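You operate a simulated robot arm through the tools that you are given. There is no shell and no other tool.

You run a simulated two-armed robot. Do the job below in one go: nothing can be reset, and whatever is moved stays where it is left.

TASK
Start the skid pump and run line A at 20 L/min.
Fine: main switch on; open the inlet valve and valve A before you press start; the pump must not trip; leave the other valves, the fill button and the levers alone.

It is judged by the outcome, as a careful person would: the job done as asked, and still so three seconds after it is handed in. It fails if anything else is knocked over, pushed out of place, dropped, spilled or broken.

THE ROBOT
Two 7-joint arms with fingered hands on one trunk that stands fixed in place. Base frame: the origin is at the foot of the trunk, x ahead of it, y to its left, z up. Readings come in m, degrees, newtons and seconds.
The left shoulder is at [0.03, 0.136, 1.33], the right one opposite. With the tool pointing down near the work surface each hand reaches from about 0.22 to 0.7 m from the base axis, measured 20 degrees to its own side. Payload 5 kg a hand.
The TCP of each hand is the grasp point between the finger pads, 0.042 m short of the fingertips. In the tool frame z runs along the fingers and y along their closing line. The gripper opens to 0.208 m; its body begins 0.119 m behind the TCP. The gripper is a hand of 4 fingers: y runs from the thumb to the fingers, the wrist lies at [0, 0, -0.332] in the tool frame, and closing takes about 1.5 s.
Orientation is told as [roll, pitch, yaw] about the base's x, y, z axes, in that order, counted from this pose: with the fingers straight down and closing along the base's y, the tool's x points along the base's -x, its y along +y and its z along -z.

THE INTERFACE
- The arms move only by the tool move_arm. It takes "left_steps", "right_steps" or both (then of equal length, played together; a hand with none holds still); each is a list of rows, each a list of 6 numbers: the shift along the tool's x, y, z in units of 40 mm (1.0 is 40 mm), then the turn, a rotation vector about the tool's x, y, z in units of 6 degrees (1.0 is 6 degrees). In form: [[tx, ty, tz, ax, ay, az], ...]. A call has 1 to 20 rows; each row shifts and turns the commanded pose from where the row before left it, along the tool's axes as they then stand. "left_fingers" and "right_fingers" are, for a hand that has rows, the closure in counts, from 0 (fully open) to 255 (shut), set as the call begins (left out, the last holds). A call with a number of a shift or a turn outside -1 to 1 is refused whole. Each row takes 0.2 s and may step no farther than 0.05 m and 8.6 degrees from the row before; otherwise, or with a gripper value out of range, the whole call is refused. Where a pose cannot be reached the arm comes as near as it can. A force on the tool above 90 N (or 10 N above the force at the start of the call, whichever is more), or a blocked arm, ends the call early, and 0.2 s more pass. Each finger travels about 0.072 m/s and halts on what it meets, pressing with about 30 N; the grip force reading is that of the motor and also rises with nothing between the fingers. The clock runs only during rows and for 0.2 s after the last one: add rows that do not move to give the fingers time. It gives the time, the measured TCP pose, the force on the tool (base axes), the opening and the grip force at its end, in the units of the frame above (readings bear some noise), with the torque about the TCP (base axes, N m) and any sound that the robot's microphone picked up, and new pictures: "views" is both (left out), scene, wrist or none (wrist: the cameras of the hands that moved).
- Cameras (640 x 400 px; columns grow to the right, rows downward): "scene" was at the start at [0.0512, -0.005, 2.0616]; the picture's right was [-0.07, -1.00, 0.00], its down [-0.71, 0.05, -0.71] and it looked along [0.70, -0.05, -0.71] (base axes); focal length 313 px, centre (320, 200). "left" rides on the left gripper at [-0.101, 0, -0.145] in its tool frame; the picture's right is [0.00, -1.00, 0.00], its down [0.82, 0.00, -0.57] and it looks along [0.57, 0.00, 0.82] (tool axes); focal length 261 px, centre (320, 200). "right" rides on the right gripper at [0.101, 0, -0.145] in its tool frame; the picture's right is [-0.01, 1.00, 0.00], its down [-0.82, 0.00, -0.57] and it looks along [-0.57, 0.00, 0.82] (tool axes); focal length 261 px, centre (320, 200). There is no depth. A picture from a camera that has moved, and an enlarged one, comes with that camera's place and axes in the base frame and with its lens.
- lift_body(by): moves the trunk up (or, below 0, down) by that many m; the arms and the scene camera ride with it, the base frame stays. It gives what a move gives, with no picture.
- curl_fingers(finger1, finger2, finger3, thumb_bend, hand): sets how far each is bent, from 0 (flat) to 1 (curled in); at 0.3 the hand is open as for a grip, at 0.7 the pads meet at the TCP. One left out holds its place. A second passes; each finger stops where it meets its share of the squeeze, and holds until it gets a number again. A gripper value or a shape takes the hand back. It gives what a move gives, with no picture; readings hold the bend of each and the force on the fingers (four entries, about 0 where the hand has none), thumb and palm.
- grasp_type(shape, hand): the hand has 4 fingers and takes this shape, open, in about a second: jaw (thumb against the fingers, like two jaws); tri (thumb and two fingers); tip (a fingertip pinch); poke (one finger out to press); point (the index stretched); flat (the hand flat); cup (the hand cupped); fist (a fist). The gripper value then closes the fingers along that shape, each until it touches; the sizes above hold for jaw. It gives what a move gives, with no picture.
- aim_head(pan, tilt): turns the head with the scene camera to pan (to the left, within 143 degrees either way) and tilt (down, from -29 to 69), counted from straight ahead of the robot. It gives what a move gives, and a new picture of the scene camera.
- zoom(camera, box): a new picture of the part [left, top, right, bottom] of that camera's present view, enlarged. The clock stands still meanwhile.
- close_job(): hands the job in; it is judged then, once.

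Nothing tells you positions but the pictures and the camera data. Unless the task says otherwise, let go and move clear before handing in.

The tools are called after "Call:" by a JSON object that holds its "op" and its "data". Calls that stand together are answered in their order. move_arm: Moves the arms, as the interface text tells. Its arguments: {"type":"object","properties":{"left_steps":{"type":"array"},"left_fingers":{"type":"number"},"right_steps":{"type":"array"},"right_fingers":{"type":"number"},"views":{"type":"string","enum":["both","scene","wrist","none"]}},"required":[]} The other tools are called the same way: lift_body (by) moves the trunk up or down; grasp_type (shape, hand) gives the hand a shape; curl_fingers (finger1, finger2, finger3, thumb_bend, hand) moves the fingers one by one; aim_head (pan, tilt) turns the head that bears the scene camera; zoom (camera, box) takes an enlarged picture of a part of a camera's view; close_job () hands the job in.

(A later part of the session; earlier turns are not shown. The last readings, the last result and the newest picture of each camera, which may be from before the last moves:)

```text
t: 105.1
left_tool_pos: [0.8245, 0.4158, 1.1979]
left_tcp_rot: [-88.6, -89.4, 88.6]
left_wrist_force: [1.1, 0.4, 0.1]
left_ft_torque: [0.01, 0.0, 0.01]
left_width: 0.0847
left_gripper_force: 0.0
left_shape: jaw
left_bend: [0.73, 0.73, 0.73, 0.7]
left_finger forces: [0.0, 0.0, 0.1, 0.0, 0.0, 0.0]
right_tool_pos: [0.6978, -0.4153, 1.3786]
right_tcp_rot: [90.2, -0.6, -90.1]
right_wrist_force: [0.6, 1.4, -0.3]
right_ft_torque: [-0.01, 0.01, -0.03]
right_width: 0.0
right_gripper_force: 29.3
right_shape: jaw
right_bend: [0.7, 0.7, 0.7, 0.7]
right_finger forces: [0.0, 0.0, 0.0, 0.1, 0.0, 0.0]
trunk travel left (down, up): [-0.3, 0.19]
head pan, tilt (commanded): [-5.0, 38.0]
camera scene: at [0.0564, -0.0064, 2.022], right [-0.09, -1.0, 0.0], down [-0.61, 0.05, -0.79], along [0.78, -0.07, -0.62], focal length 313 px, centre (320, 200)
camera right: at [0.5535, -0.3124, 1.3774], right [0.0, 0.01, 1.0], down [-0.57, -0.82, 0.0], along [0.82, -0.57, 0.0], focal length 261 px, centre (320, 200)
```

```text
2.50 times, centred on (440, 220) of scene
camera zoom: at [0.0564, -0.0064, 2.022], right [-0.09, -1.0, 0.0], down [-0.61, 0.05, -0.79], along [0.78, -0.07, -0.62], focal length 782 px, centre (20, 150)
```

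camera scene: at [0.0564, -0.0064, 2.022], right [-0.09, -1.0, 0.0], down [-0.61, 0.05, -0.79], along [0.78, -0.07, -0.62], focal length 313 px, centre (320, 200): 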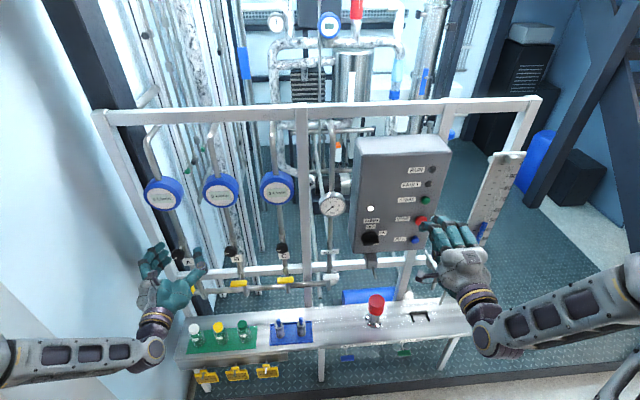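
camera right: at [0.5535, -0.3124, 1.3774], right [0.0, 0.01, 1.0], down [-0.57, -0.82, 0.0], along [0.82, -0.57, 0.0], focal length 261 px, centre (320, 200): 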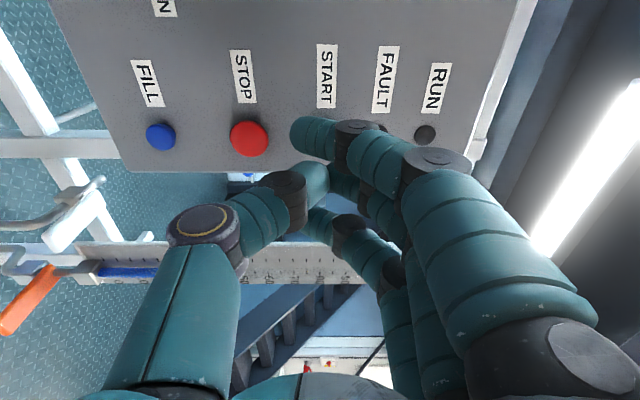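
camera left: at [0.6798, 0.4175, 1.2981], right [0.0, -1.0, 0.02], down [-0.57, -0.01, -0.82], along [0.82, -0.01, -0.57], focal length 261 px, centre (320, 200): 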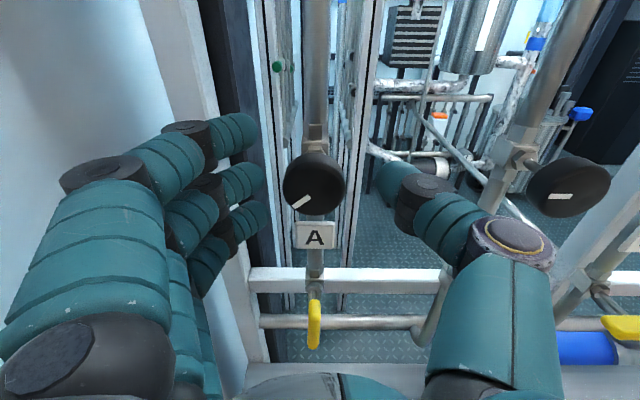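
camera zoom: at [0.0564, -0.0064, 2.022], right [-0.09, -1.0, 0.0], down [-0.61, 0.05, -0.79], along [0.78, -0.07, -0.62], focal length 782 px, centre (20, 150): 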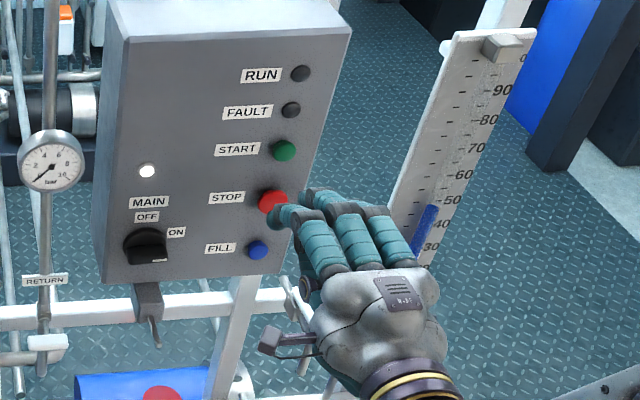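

Seen this way, the thumb would pass close to STOP, so a slimmer tool is better. I'll roll back to the level orientation and use the "poke" shape, so only one digit is forward.

Call:
{"op": "move_arm", "data": {"right_steps": [[0, 0, 0, 0, 0, 1], [0, 0, 0, 0, 0, 1], [0, 0, 0, 0, 0, 1], [0, 0, 0, 0, 0, 1], [0, 0, 0, 0, 0, 1], [0, 0, 0, 0, 0, 1], [0, 0, 0, 0, 0, 1], [0, 0, 0, 0, 0, 1], [0, 0, 0, 0, 0, 1], [0, 0, 0, 0, 0, 1], [0, 0, 0, 0, 0, 1], [0, 0, 0, 0, 0, 1], [0, 0, 0, 0, 0, 1], [0, 0, 0, 0, 0, 1], [0, 0, 0, 0, 0, 1]], "views": "none"}}

Call:
{"op": "grasp_type", "data": {"shape": "poke", "hand": "right"}}

Call:
{"op": "zoom", "data": {"camera": "right", "box": [0, 0, 640, 400]}}

Call:
{"op": "zoom", "data": {"camera": "scene", "box": [380, 140, 500, 300]}}

```text
t: 108.3
left_tool_pos: [0.8247, 0.4151, 1.1973]
left_tcp_rot: [-89.3, -89.4, 89.2]
left_wrist_force: [-0.4, -0.5, 0.1]
left_ft_torque: [0.02, -0.03, 0.03]
left_width: 0.0849
left_gripper_force: 0.0
left_shape: jaw
left_bend: [0.73, 0.73, 0.73, 0.7]
left_finger forces: [0.0, 0.0, 0.1, 0.0, 0.0, 0.0]
right_tool_pos: [0.6986, -0.4151, 1.3778]
right_tcp_rot: [100.0, 89.6, -80.2]
right_wrist_force: [0.1, -0.4, -0.1]
right_ft_torque: [0.02, -0.02, 0.03]
right_width: 0.0
right_gripper_force: 29.5
right_shape: jaw
right_bend: [0.7, 0.7, 0.7, 0.7]
right_finger forces: [0.1, 0.0, 0.0, 0.1, 0.1, 0.0]
trunk travel left (down, up): [-0.3, 0.19]
head pan, tilt (commanded): [-5.0, 38.0]
```

```text
t: 109.2
left_tool_pos: [0.8248, 0.4155, 1.197]
left_tcp_rot: [-89.4, -89.5, 89.1]
left_wrist_force: [-0.3, 0.3, -0.4]
left_ft_torque: [0.03, 0.02, 0.0]
left_width: 0.0849
left_gripper_force: 0.1
left_shape: jaw
left_bend: [0.73, 0.73, 0.73, 0.7]
left_finger forces: [0.1, 0.0, 0.0, 0.0, 0.1, 0.0]
right_tool_pos: [0.6985, -0.4147, 1.378]
right_tcp_rot: [98.1, 89.5, -81.9]
right_wrist_force: [-0.2, 0.6, 0.3]
right_ft_torque: [0.01, 0.01, 0.02]
right_width: 0.0
right_gripper_force: 0.2
right_shape: poke
right_bend: [1.0, 1.0, 1.0, 0.45]
right_finger forces: [0.1, 0.0, 0.0, 0.0, 0.1, 0.1]
trunk travel left (down, up): [-0.3, 0.19]
head pan, tilt (commanded): [-5.0, 38.0]
```

```text
1.00 times, centred on (320, 200) of right (not enlarged: the box is as wide or as high as the picture)
camera zoom: at [0.553, -0.4127, 1.479], right [0.0, -1.0, 0.0], down [-0.57, 0.0, -0.82], along [0.82, 0.0, -0.57], focal length 261 px, centre (320, 200)
```

zoom: 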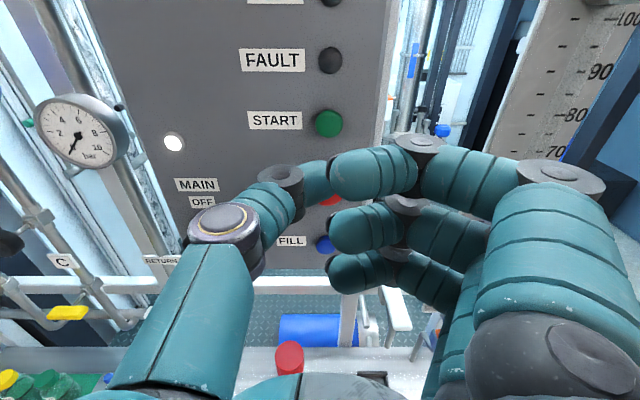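

```text
2.50 times, centred on (440, 220) of scene
camera zoom: at [0.0562, -0.0068, 2.022], right [-0.09, -1.0, 0.0], down [-0.61, 0.05, -0.79], along [0.78, -0.07, -0.62], focal length 782 px, centre (20, 150)
```

zoom: 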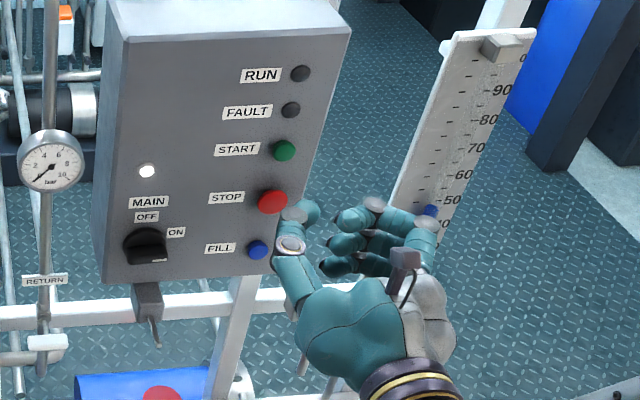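

Now START is in clear view at about [0.838,-0.423,1.384], and the thumb tip is the foremost point. I'll line it up and approach to about 2 cm short of the button.

Call:
{"op": "move_arm", "data": {"right_steps": [[0.08, 0.03, 0.4, 0, 0, 0], [0.07, 0.03, 0.4, 0, 0, 0], [0, 0, 0.4, 0, 0, 0], [0, 0, 0.4, 0, 0, 0], [0, 0, 0.4, 0, 0, 0]], "views": "wrist"}}

Call:
{"op": "zoom", "data": {"camera": "scene", "box": [390, 170, 460, 260]}}

```text
t: 110.4
left_tool_pos: [0.8263, 0.4148, 1.1976]
left_tcp_rot: [-86.4, -89.3, 86.2]
left_wrist_force: [-0.6, -0.9, 0.8]
left_ft_torque: [0.0, -0.02, -0.01]
left_width: 0.085
left_gripper_force: 0.0
left_shape: jaw
left_bend: [0.73, 0.73, 0.73, 0.7]
left_finger forces: [0.0, 0.0, 0.1, 0.0, 0.1, 0.1]
right_tool_pos: [0.7786, -0.4171, 1.3834]
right_tcp_rot: [91.9, 89.4, -88.2]
right_wrist_force: [0.5, -0.5, 0.1]
right_ft_torque: [0.0, -0.03, 0.05]
right_width: 0.0
right_gripper_force: 0.1
right_shape: poke
right_bend: [1.0, 1.0, 1.0, 0.45]
right_finger forces: [0.0, 0.0, 0.0, 0.0, 0.0, 0.1]
trunk travel left (down, up): [-0.3, 0.19]
head pan, tilt (commanded): [-5.0, 38.0]
camera right: at [0.634, -0.4152, 1.4838], right [0.0, -1.0, 0.0], down [-0.57, 0.0, -0.82], along [0.82, 0.0, -0.57], focal length 261 px, centre (320, 200)
```

right: 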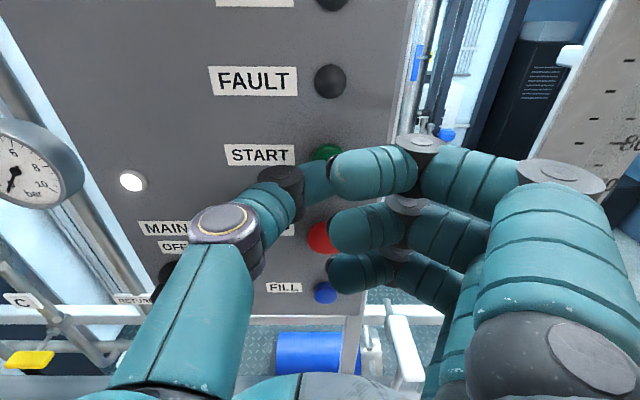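

```text
4.44 times, centred on (425, 215) of scene
camera zoom: at [0.0572, -0.0067, 2.0219], right [-0.09, -1.0, 0.0], down [-0.61, 0.05, -0.79], along [0.78, -0.07, -0.62], focal length 1390 px, centre (-147, 133)
```

zoom: 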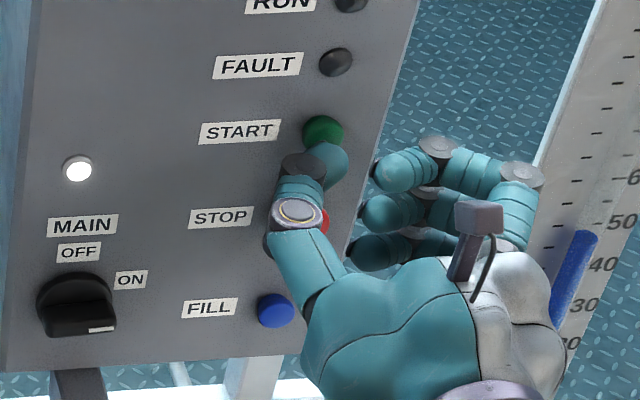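

The thumb tip is in line with START, about 2 cm away. All preconditions hold (MAIN on, INLET open, valve A open, knob A part open), so I'll press forward in small steps, watching the force.

Call:
{"op": "move_arm", "data": {"right_steps": [[0, 0.07, 0.2, 0, 0, 0], [0, 0, 0.2, 0, 0, 0]], "views": "none"}}

Call:
{"op": "zoom", "data": {"camera": "scene", "box": [390, 170, 460, 260]}}

```text
t: 111.0
left_tool_pos: [0.8236, 0.4166, 1.1981]
left_tcp_rot: [-97.0, -89.4, 97.0]
left_wrist_force: [-0.5, 1.2, 0.0]
left_ft_torque: [0.02, 0.01, -0.04]
left_width: 0.0847
left_gripper_force: 0.1
left_shape: jaw
left_bend: [0.73, 0.73, 0.73, 0.7]
left_finger forces: [0.0, 0.1, 0.1, 0.1, 0.0, 0.0]
right_tool_pos: [0.7907, -0.4211, 1.3842]
right_tcp_rot: [92.3, 89.5, -87.8]
right_wrist_force: [-12.5, 2.8, -1.3]
right_ft_torque: [-0.01, 0.07, 0.06]
right_width: 0.0
right_gripper_force: 0.0
right_shape: poke
right_bend: [1.0, 1.0, 1.0, 0.45]
right_finger forces: [0.1, 0.1, 0.0, 0.0, 12.0, 0.1]
trunk travel left (down, up): [-0.3, 0.19]
head pan, tilt (commanded): [-5.0, 38.0]
heard: click
```

```text
4.44 times, centred on (425, 215) of scene
camera zoom: at [0.0528, -0.0061, 2.0221], right [-0.09, -1.0, 0.0], down [-0.61, 0.05, -0.79], along [0.79, -0.07, -0.61], focal length 1390 px, centre (-147, 133)
```

zoom: 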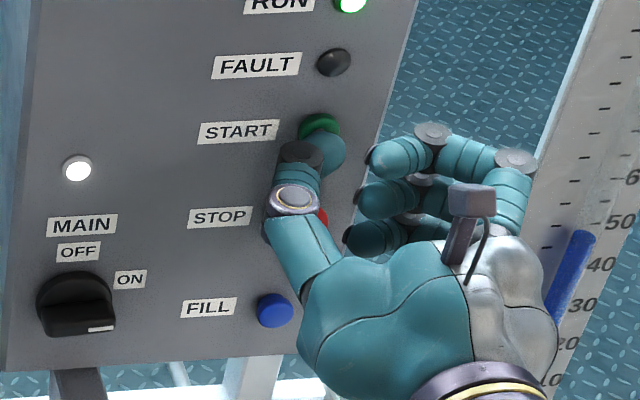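

A click, and the RUN lamp is lit green. I'll withdraw the right hand straight back and check the flow and pressure right away.

Call:
{"op": "move_arm", "data": {"right_steps": [[0, 0, -0.6, 0, 0, 0], [0, 0, -0.8, 0, 0, 0]], "views": "scene"}}

Call:
{"op": "zoom", "data": {"camera": "scene", "box": [130, 160, 230, 230]}}

Call:
{"op": "zoom", "data": {"camera": "scene", "box": [310, 150, 450, 260]}}

```text
t: 111.6
left_tool_pos: [0.8228, 0.4159, 1.1983]
left_tcp_rot: [-93.7, -89.4, 93.7]
left_wrist_force: [-0.3, -0.5, 0.2]
left_ft_torque: [-0.02, 0.06, 0.01]
left_width: 0.0852
left_gripper_force: 0.0
left_shape: jaw
left_bend: [0.73, 0.73, 0.73, 0.7]
left_finger forces: [0.0, 0.0, 0.0, 0.0, 0.1, 0.0]
right_tool_pos: [0.7359, -0.4194, 1.3864]
right_tcp_rot: [108.0, 89.5, -72.1]
right_wrist_force: [-0.8, 0.3, 0.0]
right_ft_torque: [0.01, 0.03, -0.05]
right_width: 0.0
right_gripper_force: 0.1
right_shape: poke
right_bend: [1.0, 1.0, 1.0, 0.45]
right_finger forces: [0.1, 0.0, 0.0, 0.0, 0.0, 0.0]
trunk travel left (down, up): [-0.3, 0.19]
head pan, tilt (commanded): [-5.0, 38.0]
camera scene: at [0.0544, -0.0067, 2.0221], right [-0.09, -1.0, 0.0], down [-0.61, 0.05, -0.79], along [0.79, -0.07, -0.61], focal length 313 px, centre (320, 200)
```

scene: 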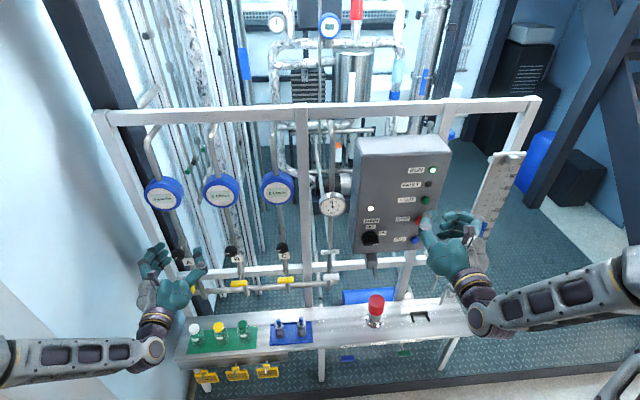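

```text
5.71 times, centred on (180, 195) of scene
camera zoom: at [0.0544, -0.0067, 2.0221], right [-0.09, -1.0, 0.0], down [-0.61, 0.05, -0.79], along [0.79, -0.07, -0.61], focal length 1788 px, centre (1120, 229)
```

zoom: 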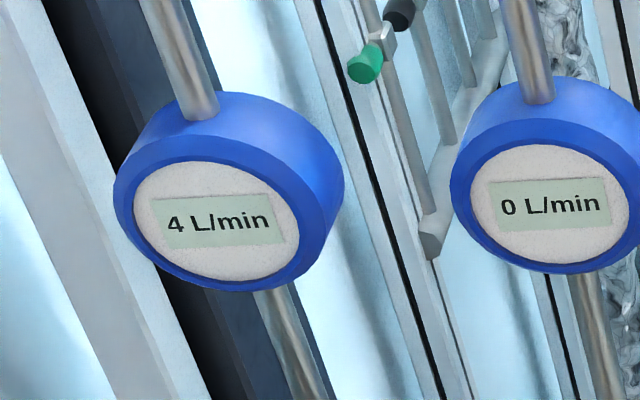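

```text
3.64 times, centred on (380, 205) of scene
camera zoom: at [0.0544, -0.0067, 2.0221], right [-0.09, -1.0, 0.0], down [-0.61, 0.05, -0.79], along [0.79, -0.07, -0.61], focal length 1138 px, centre (102, 182)
```

zoom: 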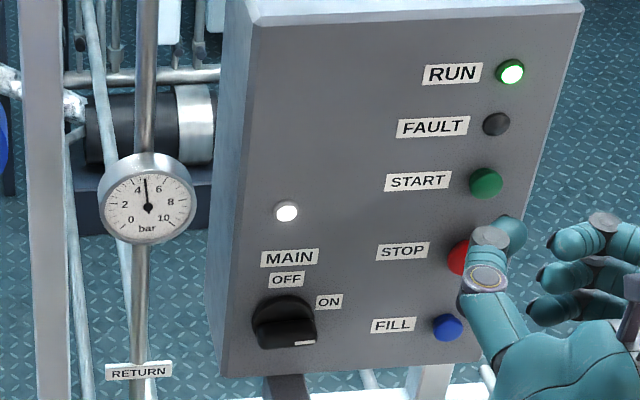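

The pump runs: line A reads 4 L/min and rising or low, pressure about 4.7 bar, no fault. I'll grip knob A at once and check the readings again.

Call:
{"op": "move_arm", "data": {"left_steps": [[0, 0.08, 0, 0, 0, 0], [0, 0, 0, 0, 0, 0], [0, 0, 0, 0, 0, 0], [0, 0, 0, 0, 0, 0]], "left_fingers": 255, "views": "none"}}

Call:
{"op": "zoom", "data": {"camera": "scene", "box": [130, 160, 230, 230]}}

Call:
{"op": "zoom", "data": {"camera": "scene", "box": [310, 150, 450, 260]}}

```text
t: 112.6
left_tool_pos: [0.8261, 0.4163, 1.1964]
left_tcp_rot: [-86.3, -89.4, 86.1]
left_wrist_force: [2.0, -7.9, -0.7]
left_ft_torque: [-0.03, 0.02, -0.09]
left_width: 0.017
left_gripper_force: 30.0
left_shape: jaw
left_bend: [0.7, 0.73, 0.7, 0.7]
left_finger forces: [0.1, 11.6, 0.0, 0.1, 22.3, 0.1]
right_tool_pos: [0.7366, -0.4201, 1.3864]
right_tcp_rot: [96.6, 89.5, -83.5]
right_wrist_force: [-0.2, 0.4, -0.3]
right_ft_torque: [0.02, -0.01, 0.02]
right_width: 0.0002
right_gripper_force: 0.0
right_shape: poke
right_bend: [1.0, 1.0, 1.0, 0.45]
right_finger forces: [0.1, 0.0, 0.0, 0.0, 0.1, 0.0]
trunk travel left (down, up): [-0.3, 0.19]
head pan, tilt (commanded): [-5.0, 38.0]
```

```text
5.71 times, centred on (180, 195) of scene
camera zoom: at [0.057, -0.0078, 2.022], right [-0.09, -1.0, 0.0], down [-0.61, 0.05, -0.79], along [0.78, -0.07, -0.62], focal length 1788 px, centre (1120, 229)
```

zoom: 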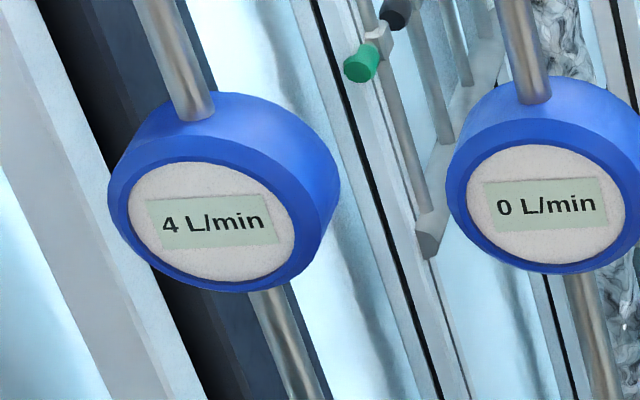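

```text
3.64 times, centred on (380, 205) of scene
camera zoom: at [0.057, -0.0078, 2.022], right [-0.09, -1.0, 0.0], down [-0.61, 0.05, -0.79], along [0.78, -0.07, -0.62], focal length 1138 px, centre (102, 182)
```

zoom: 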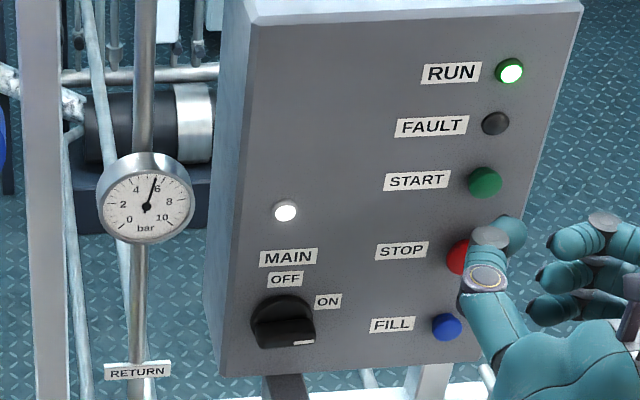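

Flow is steady at 4 L/min and pressure is climbing toward 6 bar, so knob A needs opening. I'll turn it counter-clockwise by 60°.

Call:
{"op": "move_arm", "data": {"left_steps": [[0, 0, 0, 0, 0, -1], [0, 0, 0, 0, 0, -1], [0, 0, 0, 0, 0, -1], [0, 0, 0, 0, 0, -1], [0, 0, 0, 0, 0, -1], [0, 0, 0, 0, 0, -1], [0, 0, 0, 0, 0, -1], [0, 0, 0, 0, 0, -1], [0, 0, 0, 0, 0, -1], [0, 0, 0, 0, 0, -1]], "views": "wrist"}}

Call:
{"op": "zoom", "data": {"camera": "scene", "box": [130, 160, 230, 230]}}

Call:
{"op": "zoom", "data": {"camera": "scene", "box": [310, 150, 450, 260]}}

```text
t: 114.8
left_tool_pos: [0.8247, 0.4163, 1.1992]
left_tcp_rot: [-90.1, -29.3, 90.0]
left_wrist_force: [13.0, -13.7, 22.2]
left_ft_torque: [0.1, -0.69, -0.46]
left_width: 0.017
left_gripper_force: 30.1
left_shape: jaw
left_bend: [0.7, 0.72, 0.7, 0.7]
left_finger forces: [0.3, 10.3, 0.0, 0.0, 32.7, 0.0]
right_tool_pos: [0.7362, -0.4215, 1.387]
right_tcp_rot: [103.0, 89.6, -77.1]
right_wrist_force: [0.7, 0.0, 0.4]
right_ft_torque: [-0.04, 0.02, -0.01]
right_width: 0.0
right_gripper_force: 0.0
right_shape: poke
right_bend: [1.0, 1.0, 1.0, 0.45]
right_finger forces: [0.0, 0.0, 0.1, 0.0, 0.0, 0.0]
trunk travel left (down, up): [-0.3, 0.19]
head pan, tilt (commanded): [-5.0, 38.0]
camera left: at [0.6796, 0.5052, 1.2486], right [0.0, -0.49, 0.87], down [-0.57, -0.72, -0.4], along [0.82, -0.5, -0.28], focal length 261 px, centre (320, 200)
```

left: 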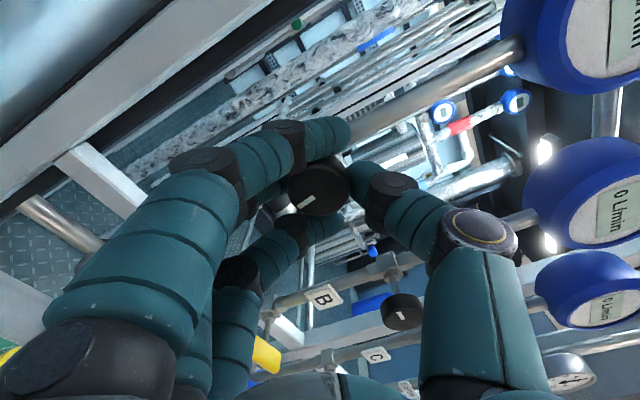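

```text
5.71 times, centred on (180, 195) of scene
camera zoom: at [0.0557, -0.0092, 2.0221], right [-0.09, -1.0, 0.0], down [-0.61, 0.05, -0.79], along [0.79, -0.07, -0.62], focal length 1788 px, centre (1120, 229)
```

zoom: 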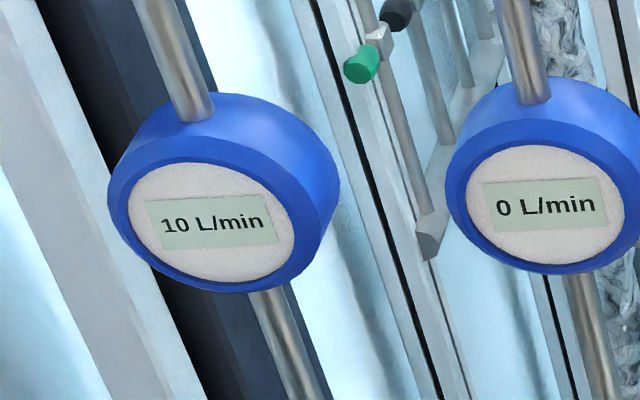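

```text
3.64 times, centred on (380, 205) of scene
camera zoom: at [0.0557, -0.0092, 2.0221], right [-0.09, -1.0, 0.0], down [-0.61, 0.05, -0.79], along [0.79, -0.07, -0.62], focal length 1138 px, centre (102, 182)
```

zoom: 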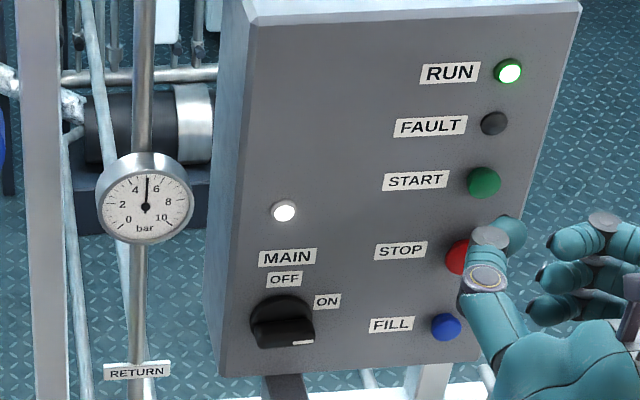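

Line A now reads 10 L/min with pressure down to about 5 bar, so opening is about 0.1 L/min per degree. I'll turn another 36° counter-clockwise, then regrip for the rest.

Call:
{"op": "move_arm", "data": {"left_steps": [[0, 0, 0, 0, 0, -1], [0, 0, 0, 0, 0, -1], [0, 0, 0, 0, 0, -1], [0, 0, 0, 0, 0, -1], [0, 0, 0, 0, 0, -1], [0, 0, 0, 0, 0, -1]], "views": "wrist"}}

Call:
{"op": "zoom", "data": {"camera": "scene", "box": [130, 160, 230, 230]}}

Call:
{"op": "zoom", "data": {"camera": "left", "box": [270, 150, 370, 230]}}

```text
t: 116.2
left_tool_pos: [0.8246, 0.4175, 1.1991]
left_tcp_rot: [-90.2, 6.6, 89.9]
left_wrist_force: [10.0, -7.5, 29.2]
left_ft_torque: [0.12, -0.89, -0.2]
left_width: 0.0171
left_gripper_force: 30.2
left_shape: jaw
left_bend: [0.7, 0.72, 0.7, 0.7]
left_finger forces: [0.2, 9.1, 0.0, 0.0, 35.0, 0.0]
right_tool_pos: [0.7371, -0.4208, 1.3875]
right_tcp_rot: [106.8, 89.6, -73.3]
right_wrist_force: [0.2, 0.3, 0.3]
right_ft_torque: [0.01, 0.05, -0.02]
right_width: 0.0002
right_gripper_force: 0.1
right_shape: poke
right_bend: [1.0, 1.0, 1.0, 0.45]
right_finger forces: [0.1, 0.0, 0.0, 0.0, 0.0, 0.0]
trunk travel left (down, up): [-0.3, 0.19]
head pan, tilt (commanded): [-5.0, 38.0]
camera left: at [0.6791, 0.5177, 1.1877], right [0.0, 0.12, 0.99], down [-0.57, -0.81, 0.1], along [0.82, -0.57, 0.07], focal length 261 px, centre (320, 200)
```

left: 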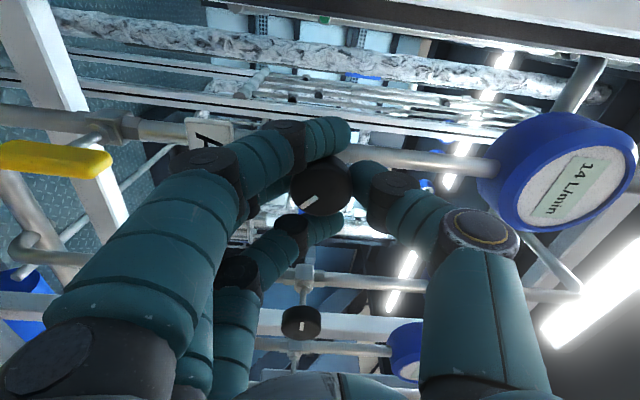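

```text
5.71 times, centred on (180, 195) of scene
camera zoom: at [0.0545, -0.009, 2.0221], right [-0.09, -1.0, 0.0], down [-0.61, 0.05, -0.79], along [0.79, -0.07, -0.62], focal length 1788 px, centre (1120, 229)
```

zoom: 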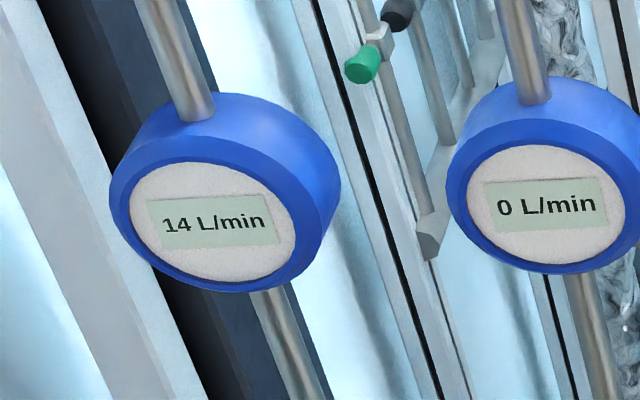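

```text
5.00 times, centred on (320, 190) of left
camera zoom: at [0.6791, 0.5177, 1.1877], right [0.0, 0.12, 0.99], down [-0.57, -0.81, 0.1], along [0.82, -0.57, 0.07], focal length 1303 px, centre (320, 250)
```

zoom: 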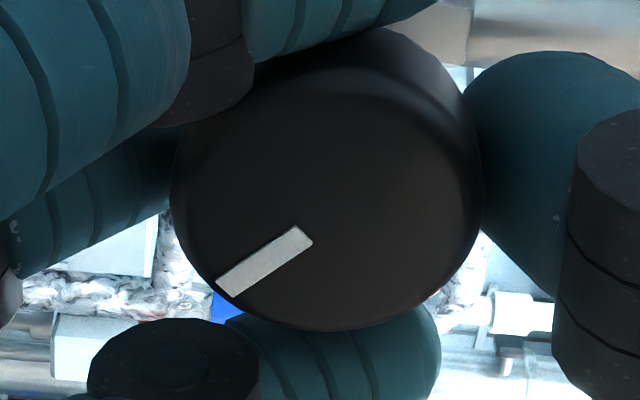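

14 L/min now. I'll regrip for the rest: open, back off 4 cm, roll the hand back clockwise and come forward again.

Call:
{"op": "move_arm", "data": {"left_steps": [[0, 0, 0, 0, 0, 0], [0, 0, 0, 0, 0, 0], [0, 0, 0, 0, 0, 0], [0, 0, 0, 0, 0, 0]], "left_fingers": 150, "views": "none"}}

Call:
{"op": "move_arm", "data": {"left_steps": [[0, 0, -0.5, 0, 0, 0], [0, 0, -0.5, 0, 0, 0], [0, 0, 0, 0, 0, 1], [0, 0, 0, 0, 0, 1], [0, 0, 0, 0, 0, 1], [0, 0, 0, 0, 0, 1], [0, 0, 0, 0, 0, 1], [0, 0, 0, 0, 0, 1], [0, 0, 0, 0, 0, 1], [0, 0, 0, 0, 0, 1], [0, 0, 0, 0, 0, 1], [0, 0, 0, 0, 0, 1], [0, 0, 0, 0, 0, 1], [0, 0, 0, 0, 0, 1], [0, 0, 0, 0, 0, 1], [0, 0, 0, 0, 0, 1], [0, 0, 0, 0, 0, 1], [0, 0, 0, 0, 0, 1]], "views": "both"}}

Call:
{"op": "zoom", "data": {"camera": "scene", "box": [130, 160, 230, 230]}}

Call:
{"op": "zoom", "data": {"camera": "scene", "box": [310, 150, 450, 260]}}

```text
t: 117.2
left_tool_pos: [0.8245, 0.42, 1.1961]
left_tcp_rot: [-89.9, 6.6, 90.0]
left_wrist_force: [-0.1, -0.1, -0.4]
left_ft_torque: [0.0, 0.02, -0.04]
left_width: 0.085
left_gripper_force: 0.1
left_shape: jaw
left_bend: [0.73, 0.73, 0.73, 0.7]
left_finger forces: [0.0, 0.0, 0.0, 0.0, 0.0, 0.1]
right_tool_pos: [0.7378, -0.4196, 1.3861]
right_tcp_rot: [99.1, 89.5, -81.0]
right_wrist_force: [-0.9, -0.7, 0.3]
right_ft_torque: [-0.03, -0.04, 0.02]
right_width: 0.0
right_gripper_force: 0.2
right_shape: poke
right_bend: [1.0, 1.0, 1.0, 0.45]
right_finger forces: [0.0, 0.0, 0.0, 0.0, 0.0, 0.1]
trunk travel left (down, up): [-0.3, 0.19]
head pan, tilt (commanded): [-5.0, 38.0]
```

```text
t: 121.0
left_tool_pos: [0.7841, 0.418, 1.197]
left_tcp_rot: [-87.7, -89.5, 87.6]
left_wrist_force: [-0.4, -0.9, -0.1]
left_ft_torque: [-0.01, -0.03, -0.04]
left_width: 0.085
left_gripper_force: 0.1
left_shape: jaw
left_bend: [0.73, 0.73, 0.73, 0.7]
left_finger forces: [0.0, 0.0, 0.0, 0.0, 0.1, 0.0]
right_tool_pos: [0.7368, -0.4191, 1.3856]
right_tcp_rot: [97.7, 89.5, -82.4]
right_wrist_force: [0.6, -1.4, -0.6]
right_ft_torque: [0.01, -0.04, -0.01]
right_width: 0.0
right_gripper_force: 0.1
right_shape: poke
right_bend: [1.0, 1.0, 1.0, 0.45]
right_finger forces: [0.0, 0.1, 0.0, 0.0, 0.1, 0.0]
trunk travel left (down, up): [-0.3, 0.19]
head pan, tilt (commanded): [-5.0, 38.0]
camera scene: at [0.0565, -0.0071, 2.022], right [-0.09, -1.0, 0.0], down [-0.61, 0.05, -0.79], along [0.78, -0.07, -0.62], focal length 313 px, centre (320, 200)
camera left: at [0.6403, 0.4204, 1.2982], right [0.0, -1.0, 0.01], down [-0.57, -0.01, -0.82], along [0.82, -0.01, -0.57], focal length 261 px, centre (320, 200)
```

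scene: 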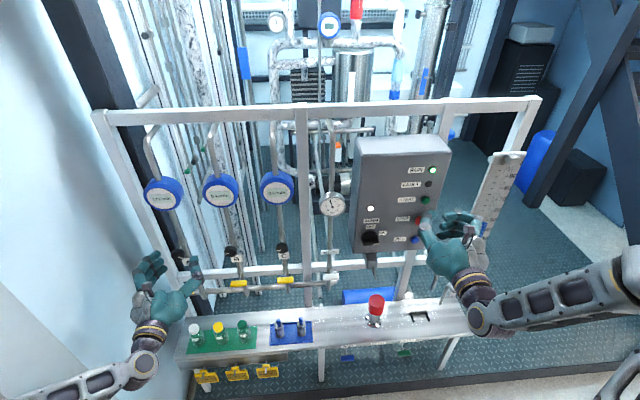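
left: 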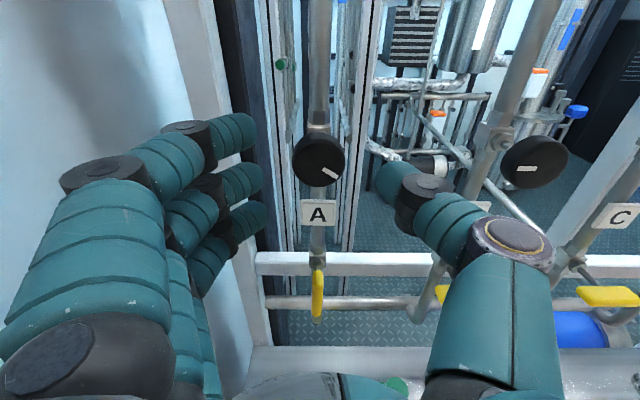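

```text
5.71 times, centred on (180, 195) of scene
camera zoom: at [0.0565, -0.0071, 2.022], right [-0.09, -1.0, 0.0], down [-0.61, 0.05, -0.79], along [0.78, -0.07, -0.62], focal length 1788 px, centre (1120, 229)
```

zoom: 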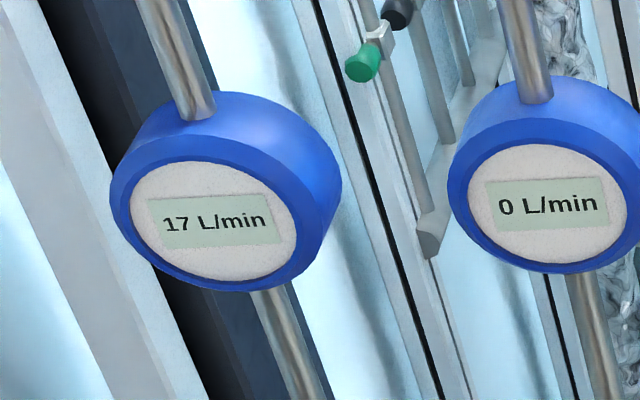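

```text
3.64 times, centred on (380, 205) of scene
camera zoom: at [0.0565, -0.0071, 2.022], right [-0.09, -1.0, 0.0], down [-0.61, 0.05, -0.79], along [0.78, -0.07, -0.62], focal length 1138 px, centre (102, 182)
```

zoom: 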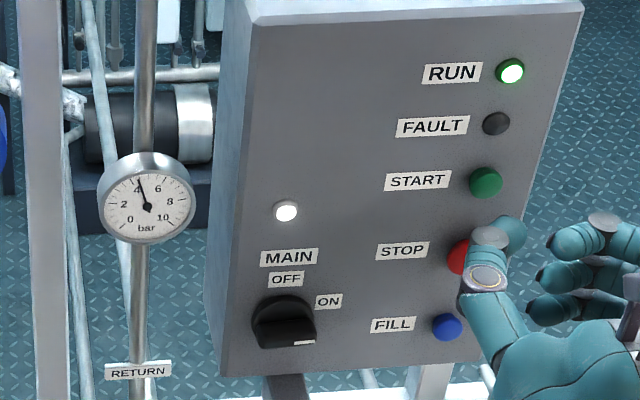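

With the meter settled, line A is at 17 L/min (the meter lags a little), pressure about 4.3 bar. About 24° more should give 20; I'll come forward and regrip.

Call:
{"op": "move_arm", "data": {"left_steps": [[0, 0.02, 0.5, 0, 0, 0], [0, 0.02, 0.5, 0, 0, 0], [0, 0, 0, 0, 0, 0]], "views": "none"}}

Call:
{"op": "move_arm", "data": {"left_steps": [[0, 0, 0, 0, 0, 0], [0, 0, 0, 0, 0, 0], [0, 0, 0, 0, 0, 0], [0, 0, 0, 0, 0, 0]], "left_fingers": 255, "views": "wrist"}}

Call:
{"op": "zoom", "data": {"camera": "scene", "box": [130, 160, 230, 230]}}

```text
t: 121.8
left_tool_pos: [0.8247, 0.4223, 1.1978]
left_tcp_rot: [-90.2, -89.4, 90.1]
left_wrist_force: [-0.3, 0.3, 0.7]
left_ft_torque: [0.02, -0.02, 0.0]
left_width: 0.0851
left_gripper_force: 0.0
left_shape: jaw
left_bend: [0.73, 0.73, 0.73, 0.7]
left_finger forces: [0.0, 0.1, 0.0, 0.0, 0.0, 0.1]
right_tool_pos: [0.7368, -0.4197, 1.3859]
right_tcp_rot: [100.7, 89.5, -79.5]
right_wrist_force: [-0.2, 0.1, 0.5]
right_ft_torque: [-0.01, 0.01, -0.01]
right_width: 0.0003
right_gripper_force: 0.1
right_shape: poke
right_bend: [1.0, 1.0, 1.0, 0.45]
right_finger forces: [0.0, 0.0, 0.1, 0.0, 0.1, 0.0]
trunk travel left (down, up): [-0.3, 0.19]
head pan, tilt (commanded): [-5.0, 38.0]
```

```text
t: 122.8
left_tool_pos: [0.8248, 0.4181, 1.1984]
left_tcp_rot: [-86.4, -89.4, 86.3]
left_wrist_force: [1.5, -8.2, -2.2]
left_ft_torque: [0.05, 0.06, -0.03]
left_width: 0.0189
left_gripper_force: 29.9
left_shape: jaw
left_bend: [0.7, 0.72, 0.7, 0.7]
left_finger forces: [0.1, 12.3, 0.0, 0.0, 22.7, 0.0]
right_tool_pos: [0.7382, -0.4207, 1.3867]
right_tcp_rot: [97.5, 89.5, -82.6]
right_wrist_force: [0.3, 0.2, 0.4]
right_ft_torque: [0.02, 0.02, 0.0]
right_width: 0.0001
right_gripper_force: 0.0
right_shape: poke
right_bend: [1.0, 1.0, 1.0, 0.45]
right_finger forces: [0.0, 0.0, 0.0, 0.0, 0.0, 0.0]
trunk travel left (down, up): [-0.3, 0.19]
head pan, tilt (commanded): [-5.0, 38.0]
camera left: at [0.68, 0.4208, 1.2995], right [0.0, -1.0, 0.02], down [-0.57, -0.01, -0.82], along [0.82, -0.01, -0.57], focal length 261 px, centre (320, 200)
```

left: 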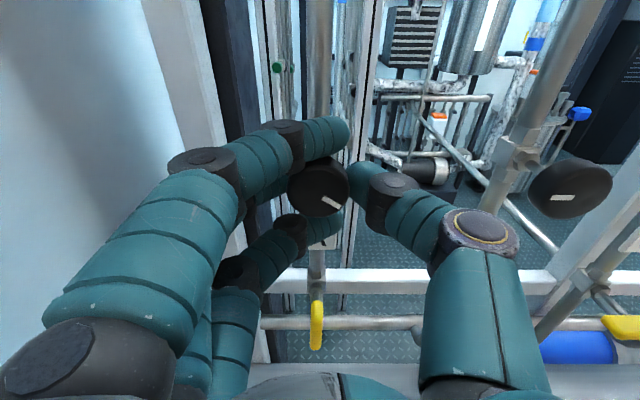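

```text
5.71 times, centred on (180, 195) of scene
camera zoom: at [0.0568, -0.0079, 2.022], right [-0.09, -1.0, 0.0], down [-0.61, 0.05, -0.79], along [0.78, -0.07, -0.62], focal length 1788 px, centre (1120, 229)
```

zoom: 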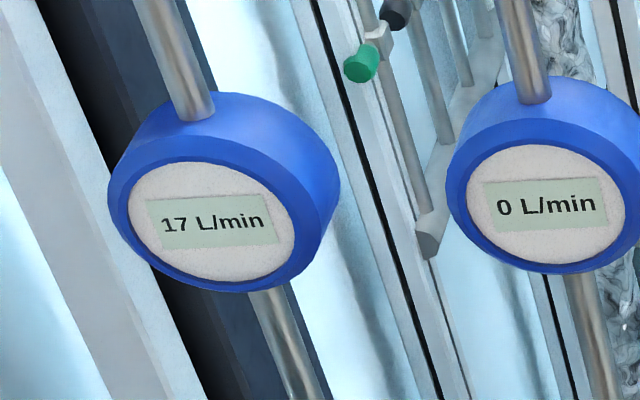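

Knob A is gripped and still at 17 L/min. I'll turn 24° further counter-clockwise and wait for the meter to settle.

Call:
{"op": "move_arm", "data": {"left_steps": [[0, 0, 0, 0, 0, -1], [0, 0, 0, 0, 0, -1], [0, 0, 0, 0, 0, -1], [0, 0, 0, 0, 0, -1], [0, 0, 0, 0, 0, 0], [0, 0, 0, 0, 0, 0], [0, 0, 0, 0, 0, 0], [0, 0, 0, 0, 0, 0], [0, 0, 0, 0, 0, 0], [0, 0, 0, 0, 0, 0], [0, 0, 0, 0, 0, 0], [0, 0, 0, 0, 0, 0], [0, 0, 0, 0, 0, 0], [0, 0, 0, 0, 0, 0], [0, 0, 0, 0, 0, 0], [0, 0, 0, 0, 0, 0], [0, 0, 0, 0, 0, 0], [0, 0, 0, 0, 0, 0], [0, 0, 0, 0, 0, 0], [0, 0, 0, 0, 0, 0]], "views": "wrist"}}

Call:
{"op": "zoom", "data": {"camera": "scene", "box": [130, 160, 230, 230]}}

Call:
{"op": "zoom", "data": {"camera": "left", "box": [270, 150, 370, 230]}}

```text
t: 127.0
left_tool_pos: [0.8247, 0.4188, 1.1978]
left_tcp_rot: [-90.0, -65.6, 89.9]
left_wrist_force: [2.0, -18.7, 7.1]
left_ft_torque: [0.08, -0.15, -0.49]
left_width: 0.019
left_gripper_force: 30.0
left_shape: jaw
left_bend: [0.7, 0.72, 0.7, 0.7]
left_finger forces: [0.1, 10.3, 0.1, 0.0, 30.7, 0.0]
right_tool_pos: [0.7368, -0.4205, 1.3849]
right_tcp_rot: [102.4, 89.6, -77.7]
right_wrist_force: [0.6, 0.3, 0.0]
right_ft_torque: [0.02, 0.01, 0.02]
right_width: 0.0002
right_gripper_force: 0.1
right_shape: poke
right_bend: [1.0, 1.0, 1.0, 0.45]
right_finger forces: [0.1, 0.1, 0.0, 0.0, 0.0, 0.1]
trunk travel left (down, up): [-0.3, 0.19]
head pan, tilt (commanded): [-5.0, 38.0]
camera left: at [0.6799, 0.4614, 1.2903], right [0.0, -0.91, 0.42], down [-0.57, -0.34, -0.74], along [0.82, -0.24, -0.52], focal length 261 px, centre (320, 200)
```

left: 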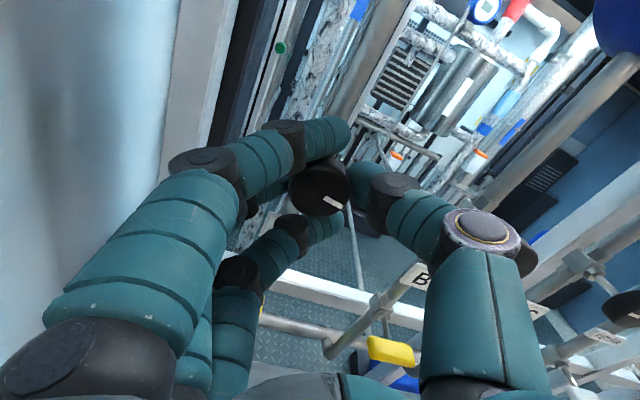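

```text
5.71 times, centred on (180, 195) of scene
camera zoom: at [0.0557, -0.0095, 2.022], right [-0.09, -1.0, 0.0], down [-0.61, 0.06, -0.79], along [0.79, -0.07, -0.62], focal length 1788 px, centre (1120, 229)
```

zoom: 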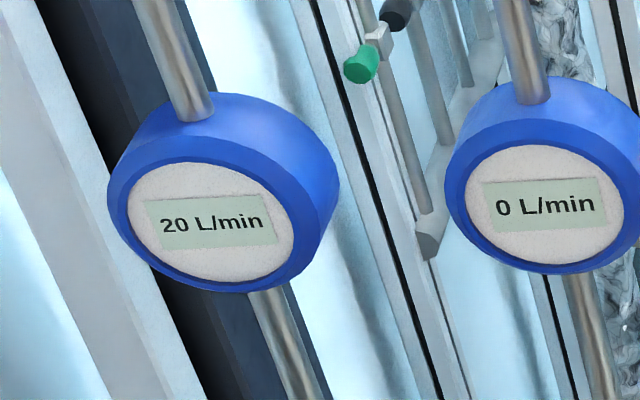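

```text
5.00 times, centred on (320, 190) of left
camera zoom: at [0.6799, 0.4614, 1.2903], right [0.0, -0.91, 0.42], down [-0.57, -0.34, -0.74], along [0.82, -0.24, -0.52], focal length 1303 px, centre (320, 250)
```

zoom: 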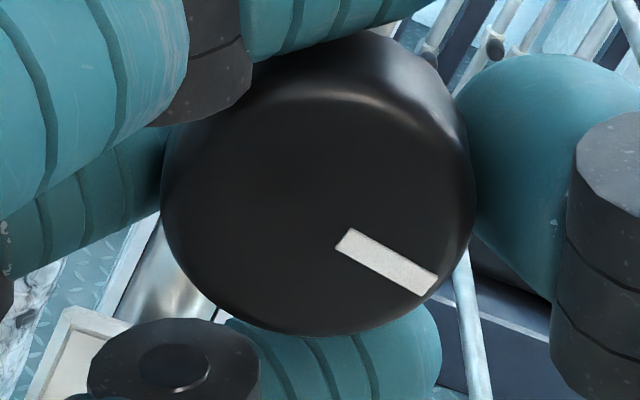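

The meter reads 20 L/min after settling. I'll release the knob gently and wait to see that it holds.

Call:
{"op": "move_arm", "data": {"left_steps": [[0, 0, 0, 0, 0, 0], [0, 0, 0, 0, 0, 0], [0, 0, 0, 0, 0, 0], [0, 0, 0, 0, 0, 0], [0, 0, 0, 0, 0, 0], [0, 0, 0, 0, 0, 0], [0, 0, 0, 0, 0, 0], [0, 0, 0, 0, 0, 0], [0, 0, 0, 0, 0, 0], [0, 0, 0, 0, 0, 0], [0, 0, 0, 0, 0, 0], [0, 0, 0, 0, 0, 0], [0, 0, 0, 0, 0, 0], [0, 0, 0, 0, 0, 0], [0, 0, 0, 0, 0, 0]], "left_fingers": 150, "views": "wrist"}}

Call:
{"op": "zoom", "data": {"camera": "scene", "box": [130, 160, 230, 230]}}

Call:
{"op": "zoom", "data": {"camera": "scene", "box": [310, 150, 450, 260]}}

```text
t: 130.2
left_tool_pos: [0.8246, 0.421, 1.1964]
left_tcp_rot: [-90.0, -65.4, 89.9]
left_wrist_force: [-0.1, -0.3, 0.7]
left_ft_torque: [-0.01, -0.02, 0.01]
left_width: 0.0851
left_gripper_force: 0.0
left_shape: jaw
left_bend: [0.73, 0.73, 0.73, 0.7]
left_finger forces: [0.0, 0.0, 0.1, 0.1, 0.1, 0.0]
right_tool_pos: [0.7378, -0.4199, 1.3865]
right_tcp_rot: [98.7, 89.5, -81.4]
right_wrist_force: [-1.1, 0.5, 0.8]
right_ft_torque: [0.0, 0.03, 0.01]
right_width: 0.0
right_gripper_force: 0.0
right_shape: poke
right_bend: [1.0, 1.0, 1.0, 0.45]
right_finger forces: [0.1, 0.1, 0.0, 0.0, 0.1, 0.0]
trunk travel left (down, up): [-0.3, 0.19]
head pan, tilt (commanded): [-5.0, 38.0]
camera left: at [0.68, 0.4636, 1.2893], right [0.0, -0.91, 0.42], down [-0.57, -0.34, -0.74], along [0.82, -0.24, -0.52], focal length 261 px, centre (320, 200)
```

left: 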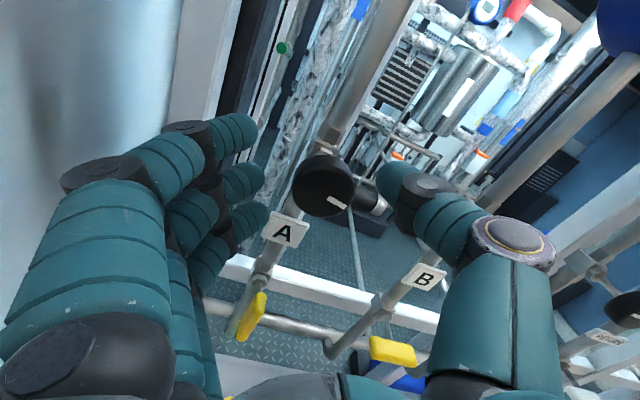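

```text
5.71 times, centred on (180, 195) of scene
camera zoom: at [0.0562, -0.0067, 2.022], right [-0.09, -1.0, 0.0], down [-0.61, 0.05, -0.79], along [0.78, -0.07, -0.62], focal length 1788 px, centre (1120, 229)
```

zoom: 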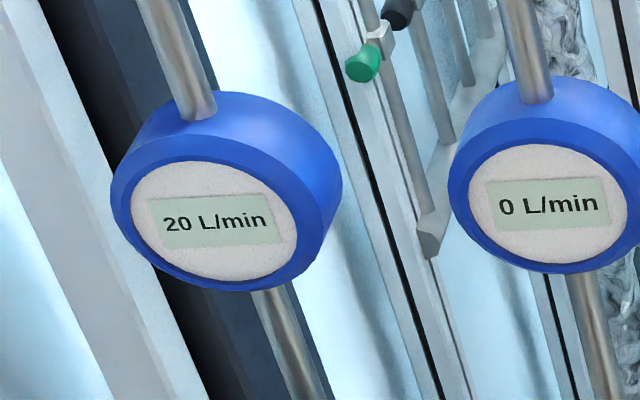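

```text
3.64 times, centred on (380, 205) of scene
camera zoom: at [0.0562, -0.0067, 2.022], right [-0.09, -1.0, 0.0], down [-0.61, 0.05, -0.79], along [0.78, -0.07, -0.62], focal length 1138 px, centre (102, 182)
```

zoom: 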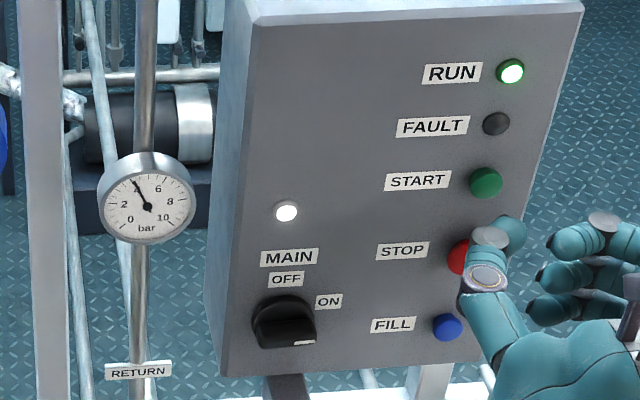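

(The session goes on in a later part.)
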